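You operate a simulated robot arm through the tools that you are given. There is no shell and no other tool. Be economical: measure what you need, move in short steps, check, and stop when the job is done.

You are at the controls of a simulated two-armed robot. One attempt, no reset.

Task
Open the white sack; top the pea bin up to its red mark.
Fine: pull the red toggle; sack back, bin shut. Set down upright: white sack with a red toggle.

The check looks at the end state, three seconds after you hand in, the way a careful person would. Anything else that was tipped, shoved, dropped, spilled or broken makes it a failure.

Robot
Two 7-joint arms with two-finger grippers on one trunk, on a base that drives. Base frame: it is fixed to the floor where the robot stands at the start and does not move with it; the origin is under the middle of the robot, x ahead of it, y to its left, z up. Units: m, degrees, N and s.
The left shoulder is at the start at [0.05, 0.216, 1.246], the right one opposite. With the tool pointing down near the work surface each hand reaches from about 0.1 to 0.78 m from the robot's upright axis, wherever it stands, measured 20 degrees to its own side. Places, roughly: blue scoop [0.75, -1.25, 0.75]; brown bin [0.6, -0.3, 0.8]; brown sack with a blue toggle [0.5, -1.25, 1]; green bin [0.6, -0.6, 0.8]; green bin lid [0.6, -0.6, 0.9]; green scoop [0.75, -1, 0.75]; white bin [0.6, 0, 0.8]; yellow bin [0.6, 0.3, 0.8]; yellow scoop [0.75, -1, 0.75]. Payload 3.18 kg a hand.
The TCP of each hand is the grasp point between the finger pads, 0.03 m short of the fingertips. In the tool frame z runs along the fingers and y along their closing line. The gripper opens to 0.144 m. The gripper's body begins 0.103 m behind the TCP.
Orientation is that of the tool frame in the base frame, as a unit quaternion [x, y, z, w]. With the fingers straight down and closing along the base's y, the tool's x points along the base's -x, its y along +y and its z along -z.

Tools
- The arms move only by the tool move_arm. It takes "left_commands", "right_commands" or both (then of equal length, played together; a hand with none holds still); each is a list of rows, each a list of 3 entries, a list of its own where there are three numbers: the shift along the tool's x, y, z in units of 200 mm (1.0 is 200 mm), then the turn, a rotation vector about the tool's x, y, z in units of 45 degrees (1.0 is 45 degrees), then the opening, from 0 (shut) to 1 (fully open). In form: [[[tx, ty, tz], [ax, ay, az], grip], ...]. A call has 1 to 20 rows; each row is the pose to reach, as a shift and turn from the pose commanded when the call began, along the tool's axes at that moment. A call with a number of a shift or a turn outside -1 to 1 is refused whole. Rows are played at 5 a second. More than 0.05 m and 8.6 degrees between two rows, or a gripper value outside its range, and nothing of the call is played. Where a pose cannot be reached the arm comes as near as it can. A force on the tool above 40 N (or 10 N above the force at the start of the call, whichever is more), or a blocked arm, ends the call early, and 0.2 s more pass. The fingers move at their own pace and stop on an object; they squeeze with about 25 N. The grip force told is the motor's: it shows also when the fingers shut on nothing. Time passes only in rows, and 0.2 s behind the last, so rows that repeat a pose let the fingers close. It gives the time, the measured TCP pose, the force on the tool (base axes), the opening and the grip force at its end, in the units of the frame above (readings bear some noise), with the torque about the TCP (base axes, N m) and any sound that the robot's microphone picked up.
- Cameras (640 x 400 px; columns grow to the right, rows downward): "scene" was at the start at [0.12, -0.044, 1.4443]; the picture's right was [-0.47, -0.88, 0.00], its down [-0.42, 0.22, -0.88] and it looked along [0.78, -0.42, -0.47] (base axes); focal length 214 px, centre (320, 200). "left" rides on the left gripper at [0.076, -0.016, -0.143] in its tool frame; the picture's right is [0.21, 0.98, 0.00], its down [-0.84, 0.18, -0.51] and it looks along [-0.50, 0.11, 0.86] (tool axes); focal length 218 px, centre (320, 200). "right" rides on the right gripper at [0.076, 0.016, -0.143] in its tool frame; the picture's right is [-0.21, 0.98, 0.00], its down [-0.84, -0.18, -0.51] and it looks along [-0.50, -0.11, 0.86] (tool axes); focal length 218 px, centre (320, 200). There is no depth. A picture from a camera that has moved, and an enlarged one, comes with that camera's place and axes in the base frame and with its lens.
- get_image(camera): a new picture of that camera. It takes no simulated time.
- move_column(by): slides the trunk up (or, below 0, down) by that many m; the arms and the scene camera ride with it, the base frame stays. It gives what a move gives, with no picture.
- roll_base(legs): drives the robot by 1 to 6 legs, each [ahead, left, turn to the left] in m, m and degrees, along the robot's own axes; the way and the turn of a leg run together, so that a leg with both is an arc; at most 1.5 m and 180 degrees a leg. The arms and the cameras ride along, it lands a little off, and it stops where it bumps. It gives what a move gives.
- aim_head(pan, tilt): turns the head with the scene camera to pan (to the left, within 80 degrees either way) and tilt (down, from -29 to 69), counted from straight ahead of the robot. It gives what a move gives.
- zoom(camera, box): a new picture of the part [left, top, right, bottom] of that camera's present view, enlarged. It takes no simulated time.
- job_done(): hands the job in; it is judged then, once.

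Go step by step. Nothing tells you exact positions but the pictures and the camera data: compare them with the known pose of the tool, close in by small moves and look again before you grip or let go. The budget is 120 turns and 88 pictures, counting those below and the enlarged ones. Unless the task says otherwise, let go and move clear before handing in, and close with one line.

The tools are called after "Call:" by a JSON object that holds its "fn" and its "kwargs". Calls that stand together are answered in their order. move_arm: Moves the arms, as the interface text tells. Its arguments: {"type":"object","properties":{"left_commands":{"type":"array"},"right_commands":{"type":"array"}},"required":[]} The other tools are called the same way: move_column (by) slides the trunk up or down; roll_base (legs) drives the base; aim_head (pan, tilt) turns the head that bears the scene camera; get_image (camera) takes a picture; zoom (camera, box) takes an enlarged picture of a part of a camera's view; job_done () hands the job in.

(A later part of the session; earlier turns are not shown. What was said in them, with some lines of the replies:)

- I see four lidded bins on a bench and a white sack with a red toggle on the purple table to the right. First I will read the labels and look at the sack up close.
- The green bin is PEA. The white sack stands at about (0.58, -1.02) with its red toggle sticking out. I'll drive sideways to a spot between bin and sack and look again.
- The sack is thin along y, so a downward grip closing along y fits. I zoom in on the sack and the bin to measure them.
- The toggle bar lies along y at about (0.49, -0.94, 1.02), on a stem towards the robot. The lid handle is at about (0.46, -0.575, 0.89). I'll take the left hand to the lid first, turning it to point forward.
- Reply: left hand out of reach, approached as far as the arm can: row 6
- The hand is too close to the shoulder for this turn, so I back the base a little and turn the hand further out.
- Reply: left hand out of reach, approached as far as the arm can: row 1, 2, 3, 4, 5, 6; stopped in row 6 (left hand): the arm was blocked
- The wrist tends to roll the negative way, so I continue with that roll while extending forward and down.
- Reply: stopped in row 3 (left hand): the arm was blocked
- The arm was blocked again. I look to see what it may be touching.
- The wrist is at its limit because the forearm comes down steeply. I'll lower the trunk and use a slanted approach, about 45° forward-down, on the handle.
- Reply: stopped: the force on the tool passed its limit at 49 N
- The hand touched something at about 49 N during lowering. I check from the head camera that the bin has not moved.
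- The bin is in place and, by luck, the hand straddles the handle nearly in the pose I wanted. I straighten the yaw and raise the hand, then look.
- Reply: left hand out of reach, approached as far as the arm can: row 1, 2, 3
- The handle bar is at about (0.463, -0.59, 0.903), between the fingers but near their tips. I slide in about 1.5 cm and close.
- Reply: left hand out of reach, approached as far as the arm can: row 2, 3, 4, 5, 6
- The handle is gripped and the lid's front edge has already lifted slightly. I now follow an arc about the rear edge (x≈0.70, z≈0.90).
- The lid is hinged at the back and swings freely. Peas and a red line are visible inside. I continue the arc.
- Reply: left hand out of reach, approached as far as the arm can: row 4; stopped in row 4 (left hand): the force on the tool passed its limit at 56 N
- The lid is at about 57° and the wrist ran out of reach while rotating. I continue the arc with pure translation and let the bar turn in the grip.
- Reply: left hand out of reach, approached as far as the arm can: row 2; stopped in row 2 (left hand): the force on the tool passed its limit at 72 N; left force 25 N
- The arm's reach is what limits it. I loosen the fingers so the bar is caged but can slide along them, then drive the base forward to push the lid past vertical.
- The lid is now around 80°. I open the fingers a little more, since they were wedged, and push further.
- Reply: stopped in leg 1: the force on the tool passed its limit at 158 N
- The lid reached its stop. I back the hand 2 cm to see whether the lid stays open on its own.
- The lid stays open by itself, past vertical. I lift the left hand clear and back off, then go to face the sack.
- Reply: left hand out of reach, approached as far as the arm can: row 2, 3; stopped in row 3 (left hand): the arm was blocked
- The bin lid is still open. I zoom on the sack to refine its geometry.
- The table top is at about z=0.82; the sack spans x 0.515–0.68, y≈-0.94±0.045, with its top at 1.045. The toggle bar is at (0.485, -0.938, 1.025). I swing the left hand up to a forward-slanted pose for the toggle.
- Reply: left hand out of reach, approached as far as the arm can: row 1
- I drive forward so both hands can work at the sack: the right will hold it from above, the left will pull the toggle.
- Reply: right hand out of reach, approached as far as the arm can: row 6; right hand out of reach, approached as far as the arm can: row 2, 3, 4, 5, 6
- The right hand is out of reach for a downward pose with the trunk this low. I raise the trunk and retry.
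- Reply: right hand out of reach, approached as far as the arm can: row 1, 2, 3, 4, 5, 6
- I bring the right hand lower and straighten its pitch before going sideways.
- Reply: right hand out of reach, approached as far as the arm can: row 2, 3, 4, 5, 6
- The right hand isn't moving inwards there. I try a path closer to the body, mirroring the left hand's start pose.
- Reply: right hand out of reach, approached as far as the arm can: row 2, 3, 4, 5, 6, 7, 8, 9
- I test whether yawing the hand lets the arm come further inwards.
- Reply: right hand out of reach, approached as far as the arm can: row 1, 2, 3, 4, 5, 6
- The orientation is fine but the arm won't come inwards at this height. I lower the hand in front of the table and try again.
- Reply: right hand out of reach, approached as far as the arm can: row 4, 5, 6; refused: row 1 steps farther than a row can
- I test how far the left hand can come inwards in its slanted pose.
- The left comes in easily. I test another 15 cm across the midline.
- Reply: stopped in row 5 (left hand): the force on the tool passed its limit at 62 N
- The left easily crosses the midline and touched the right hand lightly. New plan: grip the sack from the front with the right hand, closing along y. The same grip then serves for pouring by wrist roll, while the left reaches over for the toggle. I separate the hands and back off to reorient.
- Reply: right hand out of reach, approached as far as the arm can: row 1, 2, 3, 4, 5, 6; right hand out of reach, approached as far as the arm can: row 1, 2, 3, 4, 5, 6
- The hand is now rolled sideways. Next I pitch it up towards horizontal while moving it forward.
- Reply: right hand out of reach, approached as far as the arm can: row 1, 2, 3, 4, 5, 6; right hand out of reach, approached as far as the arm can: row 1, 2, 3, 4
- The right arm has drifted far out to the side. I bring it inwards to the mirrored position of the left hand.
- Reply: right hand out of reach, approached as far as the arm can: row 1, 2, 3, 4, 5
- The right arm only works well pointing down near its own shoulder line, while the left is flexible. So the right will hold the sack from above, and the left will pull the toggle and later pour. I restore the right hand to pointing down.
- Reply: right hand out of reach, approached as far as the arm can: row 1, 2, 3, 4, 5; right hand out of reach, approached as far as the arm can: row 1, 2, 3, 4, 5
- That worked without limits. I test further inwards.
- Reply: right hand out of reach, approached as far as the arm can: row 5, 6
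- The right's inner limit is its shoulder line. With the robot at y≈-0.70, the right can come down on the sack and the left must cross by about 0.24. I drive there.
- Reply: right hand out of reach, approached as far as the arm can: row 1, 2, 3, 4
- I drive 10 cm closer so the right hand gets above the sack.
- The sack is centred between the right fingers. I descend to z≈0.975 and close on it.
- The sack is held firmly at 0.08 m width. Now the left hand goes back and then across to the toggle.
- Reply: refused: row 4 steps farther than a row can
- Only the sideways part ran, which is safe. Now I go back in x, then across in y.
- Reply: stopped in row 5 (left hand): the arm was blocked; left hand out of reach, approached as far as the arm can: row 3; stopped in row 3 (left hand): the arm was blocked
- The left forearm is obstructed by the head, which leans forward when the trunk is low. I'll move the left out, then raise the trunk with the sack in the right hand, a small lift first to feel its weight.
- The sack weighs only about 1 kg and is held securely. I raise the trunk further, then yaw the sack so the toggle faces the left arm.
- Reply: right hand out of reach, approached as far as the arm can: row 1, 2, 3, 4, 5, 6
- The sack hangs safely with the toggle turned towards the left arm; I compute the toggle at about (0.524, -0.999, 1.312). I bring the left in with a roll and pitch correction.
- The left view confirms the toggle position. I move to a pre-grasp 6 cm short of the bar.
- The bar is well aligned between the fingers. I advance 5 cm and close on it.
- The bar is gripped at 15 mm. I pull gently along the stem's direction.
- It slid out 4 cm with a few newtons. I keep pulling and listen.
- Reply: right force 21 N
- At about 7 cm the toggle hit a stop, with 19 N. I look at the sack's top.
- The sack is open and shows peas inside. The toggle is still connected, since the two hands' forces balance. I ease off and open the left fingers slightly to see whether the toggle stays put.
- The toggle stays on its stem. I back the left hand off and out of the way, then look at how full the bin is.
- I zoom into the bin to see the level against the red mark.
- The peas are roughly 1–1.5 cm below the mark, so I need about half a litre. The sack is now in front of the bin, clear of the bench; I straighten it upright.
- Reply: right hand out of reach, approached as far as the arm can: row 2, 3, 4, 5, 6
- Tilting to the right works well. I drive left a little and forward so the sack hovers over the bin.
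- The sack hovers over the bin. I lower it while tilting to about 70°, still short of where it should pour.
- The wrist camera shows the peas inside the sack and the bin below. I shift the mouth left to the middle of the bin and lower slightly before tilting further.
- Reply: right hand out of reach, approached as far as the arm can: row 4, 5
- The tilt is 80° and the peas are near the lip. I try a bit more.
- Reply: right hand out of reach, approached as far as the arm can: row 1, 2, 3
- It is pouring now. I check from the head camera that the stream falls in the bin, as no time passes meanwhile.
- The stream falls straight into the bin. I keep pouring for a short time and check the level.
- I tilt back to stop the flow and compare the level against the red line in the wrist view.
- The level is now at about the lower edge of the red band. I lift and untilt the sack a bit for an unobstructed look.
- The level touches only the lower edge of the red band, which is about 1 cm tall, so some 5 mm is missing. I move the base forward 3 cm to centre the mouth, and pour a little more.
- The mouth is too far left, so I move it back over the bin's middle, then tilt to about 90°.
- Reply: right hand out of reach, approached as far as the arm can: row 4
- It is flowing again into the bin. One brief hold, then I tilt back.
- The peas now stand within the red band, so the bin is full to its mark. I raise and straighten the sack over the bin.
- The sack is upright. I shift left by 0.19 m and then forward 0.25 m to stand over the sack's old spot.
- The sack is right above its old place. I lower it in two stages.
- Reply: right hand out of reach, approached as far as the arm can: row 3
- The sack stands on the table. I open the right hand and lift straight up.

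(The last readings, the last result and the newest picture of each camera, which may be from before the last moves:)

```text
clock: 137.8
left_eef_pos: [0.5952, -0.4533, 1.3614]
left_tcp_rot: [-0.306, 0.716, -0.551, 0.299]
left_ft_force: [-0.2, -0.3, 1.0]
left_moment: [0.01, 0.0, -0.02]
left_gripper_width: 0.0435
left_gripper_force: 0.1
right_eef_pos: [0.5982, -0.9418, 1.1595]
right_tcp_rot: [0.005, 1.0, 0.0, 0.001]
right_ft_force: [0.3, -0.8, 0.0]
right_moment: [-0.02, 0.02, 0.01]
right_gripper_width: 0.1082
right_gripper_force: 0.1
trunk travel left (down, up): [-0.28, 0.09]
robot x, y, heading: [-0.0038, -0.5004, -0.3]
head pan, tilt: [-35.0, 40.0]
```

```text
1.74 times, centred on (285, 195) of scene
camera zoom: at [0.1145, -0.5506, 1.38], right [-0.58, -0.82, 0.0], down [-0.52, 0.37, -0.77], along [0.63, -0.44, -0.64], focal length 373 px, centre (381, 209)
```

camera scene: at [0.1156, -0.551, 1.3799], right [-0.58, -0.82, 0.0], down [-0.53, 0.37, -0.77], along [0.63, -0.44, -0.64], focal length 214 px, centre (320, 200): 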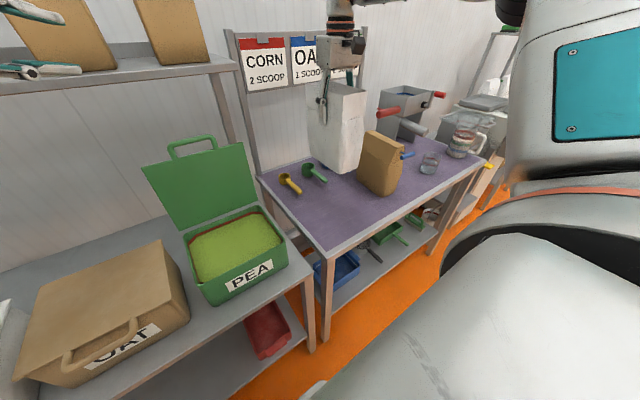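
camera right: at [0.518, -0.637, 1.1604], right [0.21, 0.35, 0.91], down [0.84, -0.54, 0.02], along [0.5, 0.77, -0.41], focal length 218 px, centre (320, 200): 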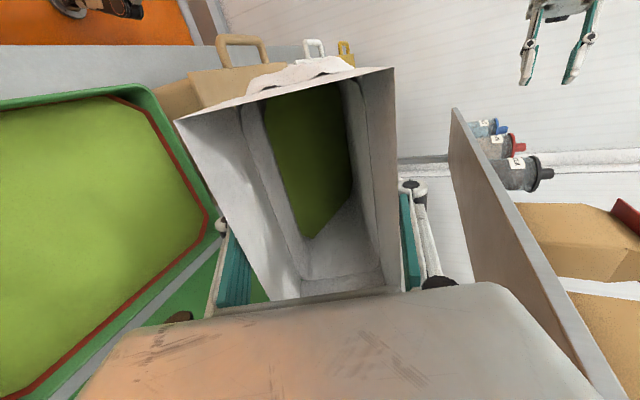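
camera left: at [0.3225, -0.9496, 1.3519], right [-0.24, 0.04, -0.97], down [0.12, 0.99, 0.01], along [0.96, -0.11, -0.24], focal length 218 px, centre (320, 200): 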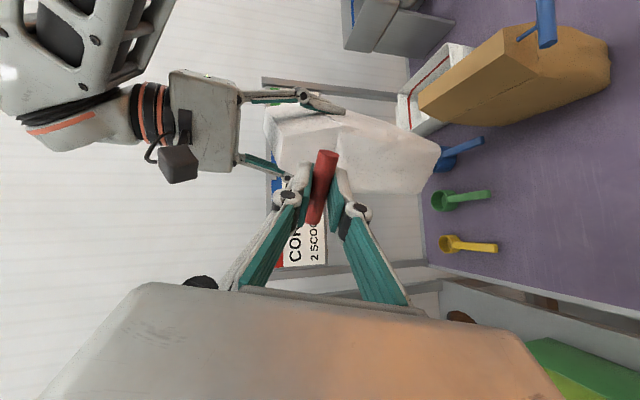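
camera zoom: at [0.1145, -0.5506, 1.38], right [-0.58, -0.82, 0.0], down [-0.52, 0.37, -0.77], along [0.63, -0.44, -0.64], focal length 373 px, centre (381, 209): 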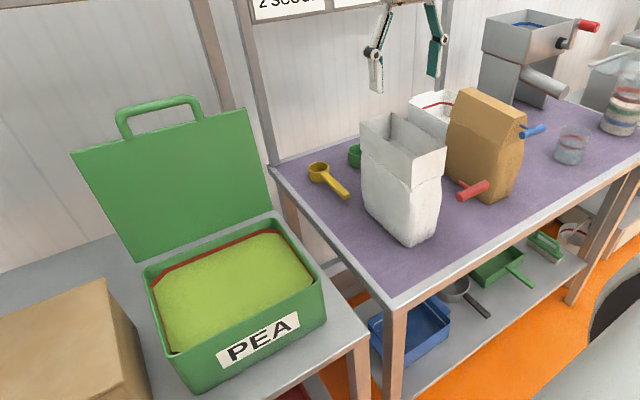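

The sack is back upright in its place. Now I back off, retract the right hand up and in, and turn the left hand towards the downward pose that I used to open the lid.

Call:
{"fn": "roll_base", "kwargs": {"legs": [[-0.25, 0, 0]]}}

Call:
{"fn": "move_arm", "kwargs": {"left_commands": [[[0, 0, 0], [-0.135, -0.048, -0.042], 0.4], [[0, 0, 0], [-0.27, -0.097, -0.085], 0.4], [[0, 0, 0], [-0.405, -0.145, -0.127], 0.4], [[0, 0, 0], [-0.54, -0.193, -0.169], 0.4], [[0, 0, 0], [-0.675, -0.242, -0.212], 0.4], [[0, 0, 0], [-0.81, -0.29, -0.254], 0.4]], "right_commands": [[[0.08, 0, -0.12], [0, 0, 0], 0.5], [[0.16, 0, -0.24], [0, 0, 0], 0.5], [[0.24, 0, -0.36], [0, 0, 0], 0.5], [[0.32, 0, -0.48], [0, 0, 0], 0.5], [[0.4, -0.05, -0.6], [0, 0, 0], 0.5], [[0.5, -0.1, -0.75], [0, 0, 0], 0.5]]}}

Call:
{"fn": "move_arm", "kwargs": {"left_commands": [[[0, 0, 0], [-0.135, -0.048, -0.042], 0.4], [[0, 0, 0], [-0.27, -0.097, -0.085], 0.4], [[0, 0, 0], [-0.405, -0.145, -0.127], 0.4], [[0, 0, 0], [-0.54, -0.193, -0.169], 0.4], [[0, 0, 0], [-0.675, -0.242, -0.212], 0.4], [[0, 0, 0], [-0.81, -0.29, -0.254], 0.4]]}}

```text
clock: 139.6
left_eef_pos: [0.3446, -0.4507, 1.3616]
left_tcp_rot: [-0.308, 0.716, -0.551, 0.299]
left_ft_force: [-0.8, 0.3, -0.3]
left_moment: [0.01, 0.03, 0.03]
left_gripper_width: 0.0432
left_gripper_force: 0.1
right_eef_pos: [0.3499, -0.9396, 1.1598]
right_tcp_rot: [0.003, 1.0, 0.0, 0.0]
right_ft_force: [-0.4, -0.5, -0.3]
right_moment: [0.02, -0.03, 0.01]
right_gripper_width: 0.108
right_gripper_force: 0.0
trunk travel left (down, up): [-0.28, 0.09]
robot x, y, heading: [-0.252, -0.5021, -0.1]
head pan, tilt: [-35.0, 40.0]
```

```text
clock: 141.0
left_eef_pos: [0.344, -0.4526, 1.3614]
left_tcp_rot: [-0.513, 0.78, -0.288, 0.213]
left_ft_force: [-0.3, -0.2, -0.2]
left_moment: [0.01, -0.02, 0.01]
left_gripper_width: 0.0575
left_gripper_force: 0.0
right_eef_pos: [0.2474, -0.9614, 1.3107]
right_tcp_rot: [0.004, 1.0, 0.0, -0.001]
right_ft_force: [0.7, -0.5, -0.9]
right_moment: [0.01, -0.08, 0.0]
right_gripper_width: 0.0719
right_gripper_force: 0.0
trunk travel left (down, up): [-0.28, 0.09]
robot x, y, heading: [-0.2483, -0.4994, -0.3]
head pan, tilt: [-35.0, 40.0]
```

```text
clock: 142.6
left_eef_pos: [0.3527, -0.409, 1.3928]
left_tcp_rot: [-0.67, 0.735, -0.058, 0.082]
left_ft_force: [0.0, -1.1, -0.6]
left_moment: [0.08, 0.02, -0.03]
left_gripper_width: 0.0579
left_gripper_force: 0.0
left hand out of reach, approached as far as the arm can: row 6
right_eef_pos: [0.251, -0.9608, 1.3099]
right_tcp_rot: [0.003, 1.0, 0.001, -0.001]
right_ft_force: [1.1, -1.2, -0.6]
right_moment: [0.03, 0.01, -0.02]
right_gripper_width: 0.0717
right_gripper_force: 0.1
trunk travel left (down, up): [-0.28, 0.09]
robot x, y, heading: [-0.2483, -0.5025, 0.1]
head pan, tilt: [-35.0, 40.0]
stopped in row 6 (left hand): the arm was blocked; the commanded pose is now the measured one
```

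Now I lower the trunk by 0.15 in free space, as it was when I opened the lid, and line up with the bin.

Call:
{"fn": "move_column", "kwargs": {"by": -0.15}}

Call:
{"fn": "roll_base", "kwargs": {"legs": [[0, -0.23, 0]]}}

Call:
{"fn": "aim_head", "kwargs": {"pan": 15, "tilt": 25}}

Call:
{"fn": "get_image", "kwargs": {"camera": "scene"}}

```text
clock: 144.3
left_eef_pos: [0.3494, -0.4106, 1.2452]
left_tcp_rot: [-0.669, 0.737, -0.059, 0.085]
left_ft_force: [0.2, 1.4, 0.2]
left_moment: [-0.01, -0.04, -0.01]
left_gripper_width: 0.0577
left_gripper_force: 0.0
right_eef_pos: [0.2484, -0.9581, 1.1631]
right_tcp_rot: [0.003, 1.0, 0.0, 0.003]
right_ft_force: [-0.6, -0.3, -0.4]
right_moment: [0.02, -0.02, -0.01]
right_gripper_width: 0.0719
right_gripper_force: 0.0
trunk travel left (down, up): [-0.13, 0.24]
robot x, y, heading: [-0.2552, -0.4955, -0.2]
head pan, tilt: [-35.0, 40.0]
```

```text
clock: 146.9
left_eef_pos: [0.3513, -0.6367, 1.2424]
left_tcp_rot: [-0.669, 0.737, -0.056, 0.083]
left_ft_force: [0.6, -0.3, 0.1]
left_moment: [0.01, 0.0, -0.01]
left_gripper_width: 0.0575
left_gripper_force: 0.0
right_eef_pos: [0.2499, -1.1847, 1.1608]
right_tcp_rot: [0.003, 1.0, 0.0, -0.001]
right_ft_force: [0.8, -1.0, 0.0]
right_moment: [0.01, -0.01, -0.04]
right_gripper_width: 0.072
right_gripper_force: 0.1
trunk travel left (down, up): [-0.13, 0.24]
robot x, y, heading: [-0.2523, -0.7244, 0.3]
head pan, tilt: [-35.0, 40.0]
```

```text
clock: 148.1
left_eef_pos: [0.3523, -0.6351, 1.2425]
left_tcp_rot: [-0.669, 0.737, -0.056, 0.083]
left_ft_force: [-0.2, 0.5, 0.4]
left_moment: [-0.01, -0.01, 0.03]
left_gripper_width: 0.0576
left_gripper_force: 0.0
right_eef_pos: [0.2502, -1.1841, 1.1605]
right_tcp_rot: [0.002, 1.0, 0.0, 0.0]
right_ft_force: [-0.7, -0.2, 0.0]
right_moment: [-0.01, -0.03, -0.01]
right_gripper_width: 0.0717
right_gripper_force: 0.1
trunk travel left (down, up): [-0.13, 0.24]
robot x, y, heading: [-0.2541, -0.726, -0.1]
head pan, tilt: [15.0, 25.0]
```

```text
18 pictures are left
camera scene: at [0.0012, -0.7029, 1.2416], right [0.26, -0.97, 0.0], down [-0.41, -0.11, -0.91], along [0.88, 0.23, -0.42], focal length 214 px, centre (320, 200)
```

scene: 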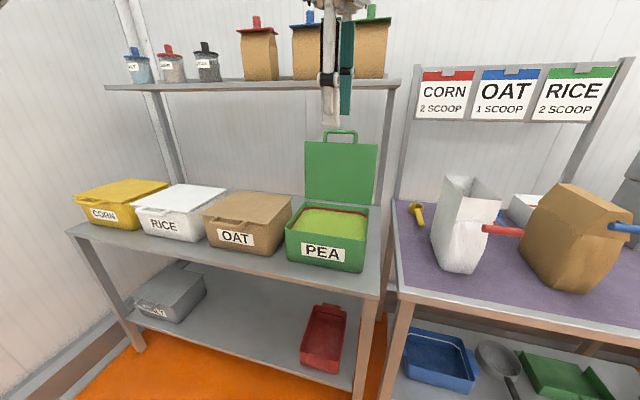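

The bar of the open lid is at about (0.715, -0.585, 1.14). I drive forward and reach over it with the fingers above.

Call:
{"fn": "roll_base", "kwargs": {"legs": [[0.25, 0, 0]]}}

Call:
{"fn": "move_arm", "kwargs": {"left_commands": [[[-0.07, -0.12, 0.06], [0, 0, 0], 0.5], [[-0.14, -0.25, 0.13], [0, 0, 0], 0.5], [[-0.2, -0.38, 0.2], [0, 0, 0], 0.5], [[-0.27, -0.5, 0.26], [0, 0, 0], 0.5]]}}

Call:
{"fn": "get_image", "kwargs": {"camera": "left"}}

```text
clock: 150.0
left_eef_pos: [0.6034, -0.6314, 1.2425]
left_tcp_rot: [-0.67, 0.735, -0.058, 0.084]
left_ft_force: [0.3, 0.4, 0.5]
left_moment: [0.01, 0.02, 0.03]
left_gripper_width: 0.0576
left_gripper_force: 0.1
right_eef_pos: [0.5044, -1.1816, 1.1626]
right_tcp_rot: [0.0, 1.0, 0.0, 0.0]
right_ft_force: [0.6, 0.1, 0.1]
right_moment: [-0.02, 0.05, 0.0]
right_gripper_width: 0.072
right_gripper_force: 0.0
trunk travel left (down, up): [-0.13, 0.24]
robot x, y, heading: [-0.0007, -0.7253, 0.4]
head pan, tilt: [15.0, 25.0]
```

```text
clock: 151.0
left_eef_pos: [0.717, -0.5894, 1.2116]
left_tcp_rot: [-0.67, 0.735, -0.055, 0.083]
left_ft_force: [0.6, 0.2, -0.3]
left_moment: [-0.01, 0.04, 0.02]
left_gripper_width: 0.0718
left_gripper_force: 0.1
right_eef_pos: [0.5052, -1.1813, 1.1596]
right_tcp_rot: [0.0, 1.0, 0.0, 0.0]
right_ft_force: [0.6, -0.1, -0.4]
right_moment: [0.02, -0.02, 0.02]
right_gripper_width: 0.0719
right_gripper_force: 0.0
trunk travel left (down, up): [-0.13, 0.24]
robot x, y, heading: [0.0008, -0.7279, 0.4]
head pan, tilt: [15.0, 25.0]
```

```text
17 pictures are left
camera left: at [0.6976, -0.6727, 1.3511], right [-0.97, -0.11, -0.2], down [-0.2, 0.84, 0.5], along [0.11, 0.53, -0.84], focal length 218 px, centre (320, 200)
```

left: 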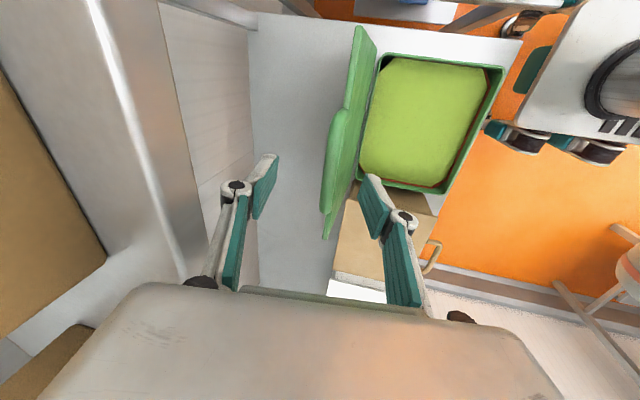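

The fingers are exactly over the bar. I descend to straddle it and narrow the cage.

Call:
{"fn": "move_arm", "kwargs": {"left_commands": [[[0.01, 0.04, 0.14], [0, 0, 0], 0.5], [[0.018, 0.08, 0.28], [0, 0, 0], 0.5], [[0.025, 0.118, 0.41], [0, 0, 0], 0.5], [[0.025, 0.118, 0.41], [0, 0, 0], 0.32], [[0.025, 0.118, 0.41], [0, 0, 0], 0.32]]}}

Call:
{"fn": "get_image", "kwargs": {"camera": "left"}}

```text
clock: 152.2
left_eef_pos: [0.7099, -0.5873, 1.1283]
left_tcp_rot: [-0.671, 0.735, -0.057, 0.084]
left_ft_force: [-0.1, -0.1, -1.1]
left_moment: [0.01, 0.02, 0.01]
left_gripper_width: 0.0457
left_gripper_force: 0.1
right_eef_pos: [0.5046, -1.1815, 1.1615]
right_tcp_rot: [0.0, 1.0, 0.0, 0.0]
right_ft_force: [-1.0, -0.4, 1.0]
right_moment: [-0.01, 0.01, -0.01]
right_gripper_width: 0.0719
right_gripper_force: 0.0
trunk travel left (down, up): [-0.13, 0.24]
robot x, y, heading: [-0.0014, -0.7287, -0.0]
head pan, tilt: [15.0, 25.0]
```

```text
16 pictures are left
camera left: at [0.6901, -0.6708, 1.268], right [-0.97, -0.12, -0.2], down [-0.2, 0.84, 0.5], along [0.11, 0.53, -0.84], focal length 218 px, centre (320, 200)
```

left: 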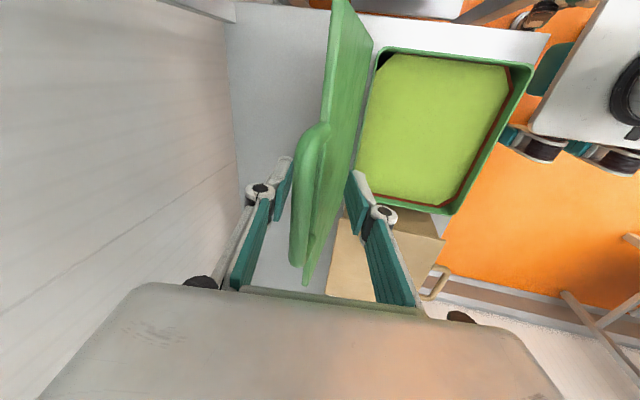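

The bar is caged between the fingers. I drive back 12 cm to bring the lid forward past vertical.

Call:
{"fn": "roll_base", "kwargs": {"legs": [[-0.12, 0, 0]]}}

Call:
{"fn": "get_image", "kwargs": {"camera": "left"}}

```text
clock: 153.4
left_eef_pos: [0.5897, -0.5887, 1.128]
left_tcp_rot: [-0.67, 0.735, -0.057, 0.084]
left_ft_force: [-0.4, -0.5, -0.2]
left_moment: [0.04, 0.02, -0.01]
left_gripper_width: 0.046
left_gripper_force: 0.1
right_eef_pos: [0.3849, -1.1811, 1.1608]
right_tcp_rot: [0.001, 1.0, 0.0, 0.0]
right_ft_force: [0.2, 0.1, -0.4]
right_moment: [0.02, -0.02, 0.0]
right_gripper_width: 0.0718
right_gripper_force: 0.0
trunk travel left (down, up): [-0.13, 0.24]
robot x, y, heading: [-0.12, -0.7232, 0.8]
head pan, tilt: [15.0, 25.0]
```

```text
15 pictures are left
camera left: at [0.5712, -0.6718, 1.2671], right [-0.97, -0.11, -0.2], down [-0.2, 0.84, 0.5], along [0.11, 0.53, -0.84], focal length 218 px, centre (320, 200)
```

left: 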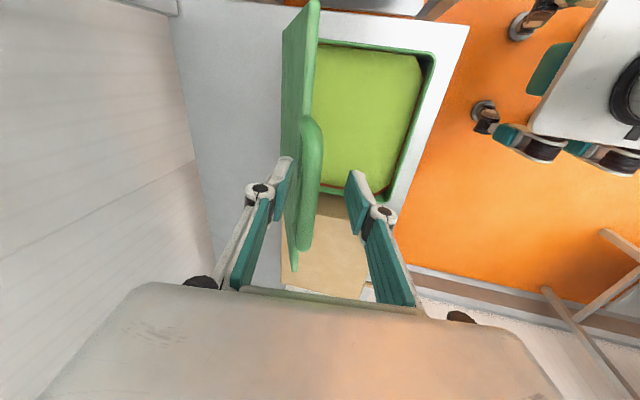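

The lid is at about 64° and holds still. I grip the bar and follow the arc down.

Call:
{"fn": "move_arm", "kwargs": {"left_commands": [[[0, 0, 0], [0, 0, 0], 0.0], [[0, 0, 0], [0, 0, 0], 0.0], [[0.016, 0.147, 0.048], [0.141, -0.014, -0.004], 0], [[0.032, 0.287, 0.114], [0.283, -0.028, -0.008], 0], [[0.047, 0.418, 0.197], [0.425, -0.042, -0.012], 0], [[0.062, 0.538, 0.295], [0.566, -0.057, -0.016], 0], [[0.076, 0.643, 0.406], [0.705, -0.07, -0.02], 0]]}}

Call:
{"fn": "get_image", "kwargs": {"camera": "scene"}}

```text
clock: 155.0
left_eef_pos: [0.4776, -0.5895, 1.023]
left_tcp_rot: [-0.63, 0.683, -0.238, 0.283]
left_ft_force: [-19.6, 2.4, 8.1]
left_moment: [-1.04, 0.14, 0.55]
left_gripper_width: 0.0145
left_gripper_force: 44.5
right_eef_pos: [0.3819, -1.1819, 1.1621]
right_tcp_rot: [0.0, 1.0, 0.0, 0.001]
right_ft_force: [0.3, -0.5, -0.7]
right_moment: [-0.02, 0.04, -0.05]
right_gripper_width: 0.072
right_gripper_force: 0.0
trunk travel left (down, up): [-0.13, 0.24]
robot x, y, heading: [-0.1191, -0.7285, -0.1]
head pan, tilt: [15.0, 25.0]
```

```text
14 pictures are left
camera scene: at [0.1308, -0.7012, 1.2421], right [0.26, -0.96, 0.0], down [-0.41, -0.11, -0.91], along [0.88, 0.24, -0.42], focal length 214 px, centre (320, 200)
```

scene: 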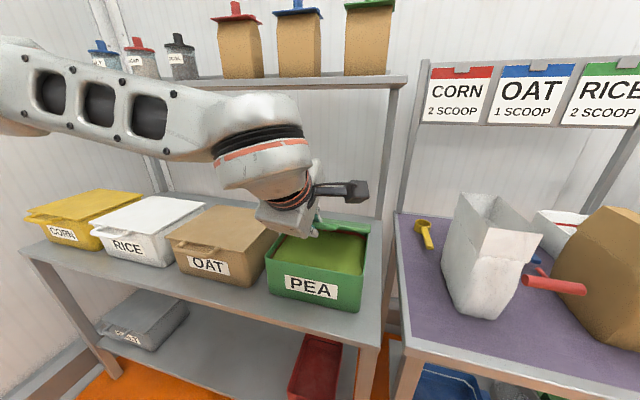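

The lid is down to about 28°. I continue the arc to nearly closed.

Call:
{"fn": "move_arm", "kwargs": {"left_commands": [[[0.016, 0.151, 0.049], [0.139, -0.013, -0.004], 0], [[0.031, 0.287, 0.122], [0.279, -0.026, -0.009], 0], [[0.045, 0.408, 0.214], [0.418, -0.039, -0.013], 0], [[0.055, 0.486, 0.288], [0.5, -0.046, -0.016], 0]]}}

Call:
{"fn": "zoom", "kwargs": {"camera": "left", "box": [160, 0, 480, 200]}}

Call:
{"fn": "zoom", "kwargs": {"camera": "scene", "box": [220, 170, 400, 330]}}

```text
clock: 156.0
left_eef_pos: [0.4524, -0.5917, 0.913]
left_tcp_rot: [-0.572, 0.614, -0.355, 0.412]
left_ft_force: [-33.3, 17.4, 1.6]
left_moment: [-0.94, 0.01, 0.82]
left_gripper_width: 0.0152
left_gripper_force: 44.2
left hand out of reach, approached as far as the arm can: row 3, 4
right_eef_pos: [0.3824, -1.1808, 1.1636]
right_tcp_rot: [0.001, 1.0, 0.001, 0.002]
right_ft_force: [0.3, 0.1, 0.7]
right_moment: [0.03, 0.01, -0.01]
right_gripper_width: 0.072
right_gripper_force: 0.0
trunk travel left (down, up): [-0.13, 0.24]
robot x, y, heading: [-0.1194, -0.7236, 0.7]
head pan, tilt: [15.0, 25.0]
```

```text
2.00 times, centred on (320, 100) of left
camera zoom: at [0.3289, -0.6764, 0.9788], right [-0.4, -0.12, -0.91], down [-0.53, 0.84, 0.13], along [0.75, 0.53, -0.4], focal length 436 px, centre (320, 400)
```

zoom: 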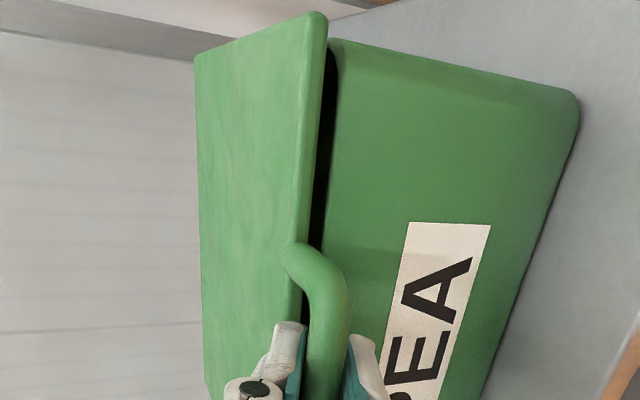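

```text
2.50 times, centred on (310, 250) of scene
camera zoom: at [0.1299, -0.7002, 1.2425], right [0.26, -0.96, 0.0], down [-0.4, -0.11, -0.91], along [0.88, 0.24, -0.42], focal length 536 px, centre (345, 75)
```

zoom: 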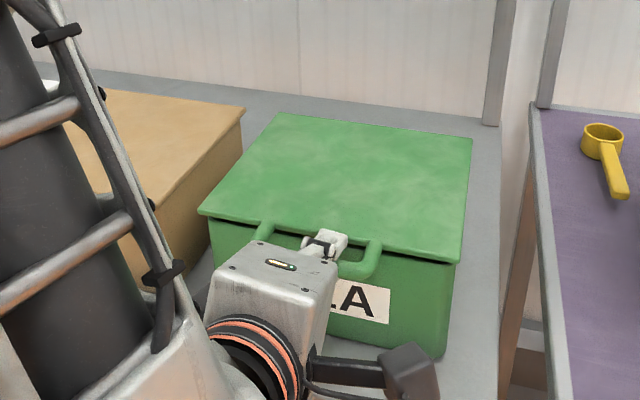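

Only about a centimetre of gap is left. I lower the handle that last bit and then release.

Call:
{"fn": "move_arm", "kwargs": {"left_commands": [[[0.005, 0.035, -0.01], [0, 0, 0], 0], [[0.006, 0.07, -0.01], [0, 0, 0], 0], [[0.006, 0.07, -0.01], [0, 0, 0], 0]]}}

Call:
{"fn": "move_arm", "kwargs": {"left_commands": [[[0, 0, 0], [0, 0, 0], 0.15], [[0, 0, 0], [0, 0, 0], 0.35], [[0, 0, 0], [0, 0, 0], 0.5], [[0, 0, 0], [0, 0, 0], 0.5]]}}

Call:
{"fn": "zoom", "kwargs": {"camera": "left", "box": [160, 0, 480, 200]}}

```text
clock: 156.8
left_eef_pos: [0.4547, -0.5928, 0.9065]
left_tcp_rot: [-0.574, 0.608, -0.358, 0.416]
left_ft_force: [-5.5, 35.7, 25.5]
left_moment: [-1.37, -0.12, -0.03]
left_gripper_width: 0.0139
left_gripper_force: 43.8
left hand out of reach, approached as far as the arm can: row 2, 3
right_eef_pos: [0.3824, -1.1793, 1.1658]
right_tcp_rot: [0.0, 1.0, -0.002, 0.002]
right_ft_force: [0.7, 0.1, 0.1]
right_moment: [-0.03, -0.01, 0.03]
right_gripper_width: 0.0721
right_gripper_force: 0.0
trunk travel left (down, up): [-0.13, 0.24]
robot x, y, heading: [-0.1206, -0.7252, 0.2]
head pan, tilt: [15.0, 25.0]
```

```text
clock: 157.8
left_eef_pos: [0.453, -0.5991, 0.9015]
left_tcp_rot: [-0.57, 0.616, -0.356, 0.411]
left_ft_force: [-2.5, -0.7, -0.4]
left_moment: [0.03, -0.02, -0.02]
left_gripper_width: 0.0758
left_gripper_force: 0.1
right_eef_pos: [0.3854, -1.1824, 1.1606]
right_tcp_rot: [0.0, 1.0, 0.0, 0.0]
right_ft_force: [-0.2, 1.0, 0.5]
right_moment: [0.03, 0.0, 0.0]
right_gripper_width: 0.0718
right_gripper_force: 0.1
trunk travel left (down, up): [-0.13, 0.24]
robot x, y, heading: [-0.1168, -0.7259, 0.3]
head pan, tilt: [15.0, 25.0]
```

```text
2.00 times, centred on (320, 100) of left
camera zoom: at [0.3283, -0.6825, 0.9665], right [-0.4, -0.11, -0.91], down [-0.53, 0.84, 0.13], along [0.75, 0.53, -0.4], focal length 436 px, centre (320, 400)
```

zoom: 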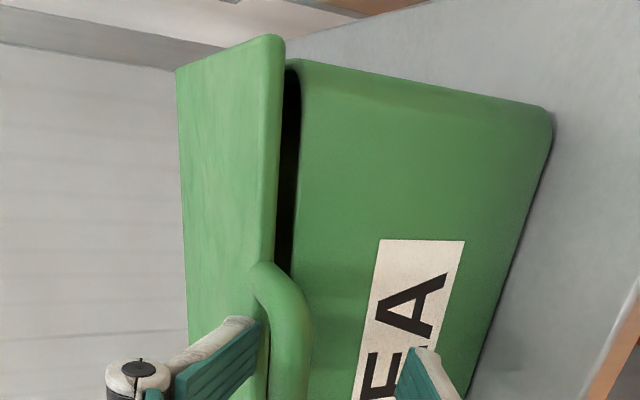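

The lid still has a small gap, so its hinge probably has friction. I back the hand straight out and look.

Call:
{"fn": "roll_base", "kwargs": {"legs": [[-0.12, 0, 0]]}}

Call:
{"fn": "get_image", "kwargs": {"camera": "left"}}

```text
clock: 159.0
left_eef_pos: [0.3332, -0.5997, 0.9003]
left_tcp_rot: [-0.57, 0.616, -0.357, 0.411]
left_ft_force: [-0.1, -0.4, 0.4]
left_moment: [-0.04, 0.04, 0.0]
left_gripper_width: 0.0719
left_gripper_force: 0.1
right_eef_pos: [0.2639, -1.1824, 1.16]
right_tcp_rot: [0.001, 1.0, 0.0, 0.0]
right_ft_force: [0.6, -0.7, -0.2]
right_moment: [0.0, -0.04, 0.01]
right_gripper_width: 0.0718
right_gripper_force: 0.1
trunk travel left (down, up): [-0.13, 0.24]
robot x, y, heading: [-0.2399, -0.7236, 0.2]
head pan, tilt: [15.0, 25.0]
```

```text
10 pictures are left
camera left: at [0.2083, -0.6832, 0.9664], right [-0.4, -0.11, -0.91], down [-0.53, 0.84, 0.13], along [0.75, 0.53, -0.4], focal length 218 px, centre (320, 200)
```

left: 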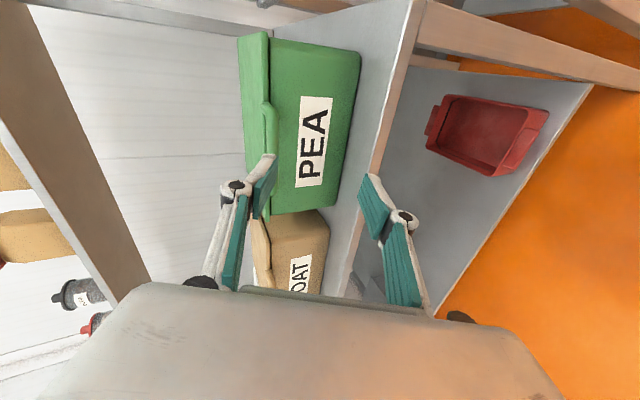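

Call:
{"fn": "zoom", "kwargs": {"camera": "left", "box": [220, 20, 380, 220]}}

Call:
{"fn": "zoom", "kwargs": {"camera": "scene", "box": [220, 140, 420, 300]}}

```text
2.00 times, centred on (300, 120) of left
camera zoom: at [0.2083, -0.6832, 0.9664], right [-0.4, -0.11, -0.91], down [-0.53, 0.84, 0.13], along [0.75, 0.53, -0.4], focal length 436 px, centre (360, 360)
```

zoom: 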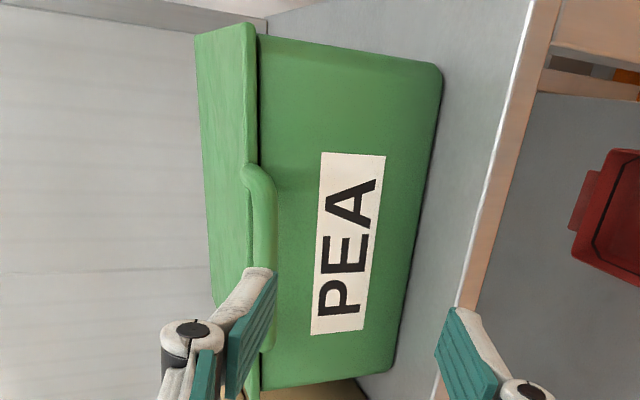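

```text
2.50 times, centred on (320, 220) of scene
camera zoom: at [0.0134, -0.7025, 1.2415], right [0.26, -0.96, 0.0], down [-0.41, -0.11, -0.91], along [0.87, 0.24, -0.42], focal length 536 px, centre (320, 150)
```

zoom: 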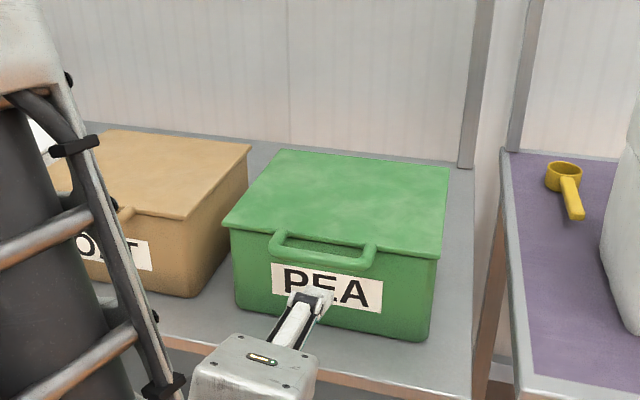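

The bin is shut and in its original place. A last look at the sack and the surroundings.

Call:
{"fn": "roll_base", "kwargs": {"legs": [[-0.15, 0, 0]]}}

Call:
{"fn": "aim_head", "kwargs": {"pan": -5, "tilt": 30}}

Call:
{"fn": "get_image", "kwargs": {"camera": "scene"}}

Call:
{"fn": "zoom", "kwargs": {"camera": "scene", "box": [220, 120, 460, 270]}}

```text
clock: 160.4
left_eef_pos: [0.1835, -0.6011, 0.9005]
left_tcp_rot: [-0.57, 0.615, -0.357, 0.411]
left_ft_force: [1.0, 0.2, 0.1]
left_moment: [0.0, 0.02, -0.02]
left_gripper_width: 0.0719
left_gripper_force: 0.0
right_eef_pos: [0.1138, -1.1844, 1.1606]
right_tcp_rot: [0.001, 1.0, 0.001, 0.0]
right_ft_force: [0.0, 0.9, -1.0]
right_moment: [0.02, -0.03, 0.02]
right_gripper_width: 0.0721
right_gripper_force: 0.1
trunk travel left (down, up): [-0.13, 0.24]
robot x, y, heading: [-0.39, -0.724, 0.1]
head pan, tilt: [15.0, 25.0]
```

```text
clock: 161.2
left_eef_pos: [0.1839, -0.6014, 0.9006]
left_tcp_rot: [-0.57, 0.616, -0.356, 0.411]
left_ft_force: [0.2, -0.1, -0.1]
left_moment: [0.0, -0.02, 0.0]
left_gripper_width: 0.0721
left_gripper_force: 0.0
right_eef_pos: [0.1151, -1.1842, 1.1617]
right_tcp_rot: [0.001, 1.0, 0.0, 0.0]
right_ft_force: [0.3, -0.4, -0.2]
right_moment: [0.05, -0.01, -0.01]
right_gripper_width: 0.0721
right_gripper_force: 0.1
trunk travel left (down, up): [-0.13, 0.24]
robot x, y, heading: [-0.3893, -0.726, 0.1]
head pan, tilt: [-5.0, 30.0]
```

```text
7 pictures are left
camera scene: at [-0.1351, -0.7347, 1.2336], right [-0.08, -1.0, 0.0], down [-0.5, 0.04, -0.87], along [0.86, -0.07, -0.5], focal length 214 px, centre (320, 200)
```

scene: 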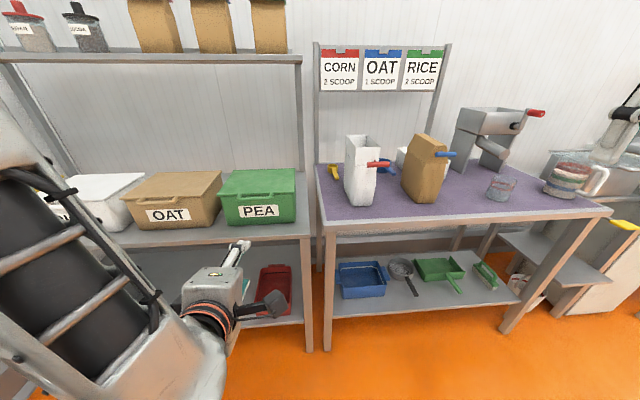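

```text
2.67 times, centred on (340, 195) of scene
camera zoom: at [-0.1351, -0.7347, 1.2336], right [-0.08, -1.0, 0.0], down [-0.5, 0.04, -0.87], along [0.86, -0.07, -0.5], focal length 572 px, centre (267, 213)
```

zoom: 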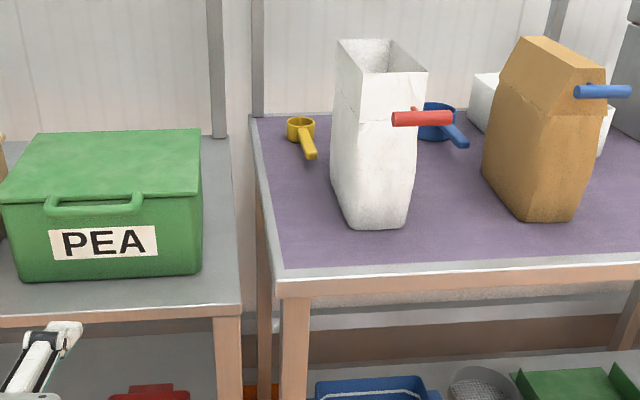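

Everything is in order: the sack stands open and upright in its place, the pea bin is shut, both hands are clear and I see no spill. I hand in the job.

Call:
{"fn": "job_done", "kwargs": {}}

```text
The job is handed in.
```

I opened the white sack by its red toggle, poured peas until they stood within the bin's red band, set the sack back upright in its place and shut the bin. I saw no spill.
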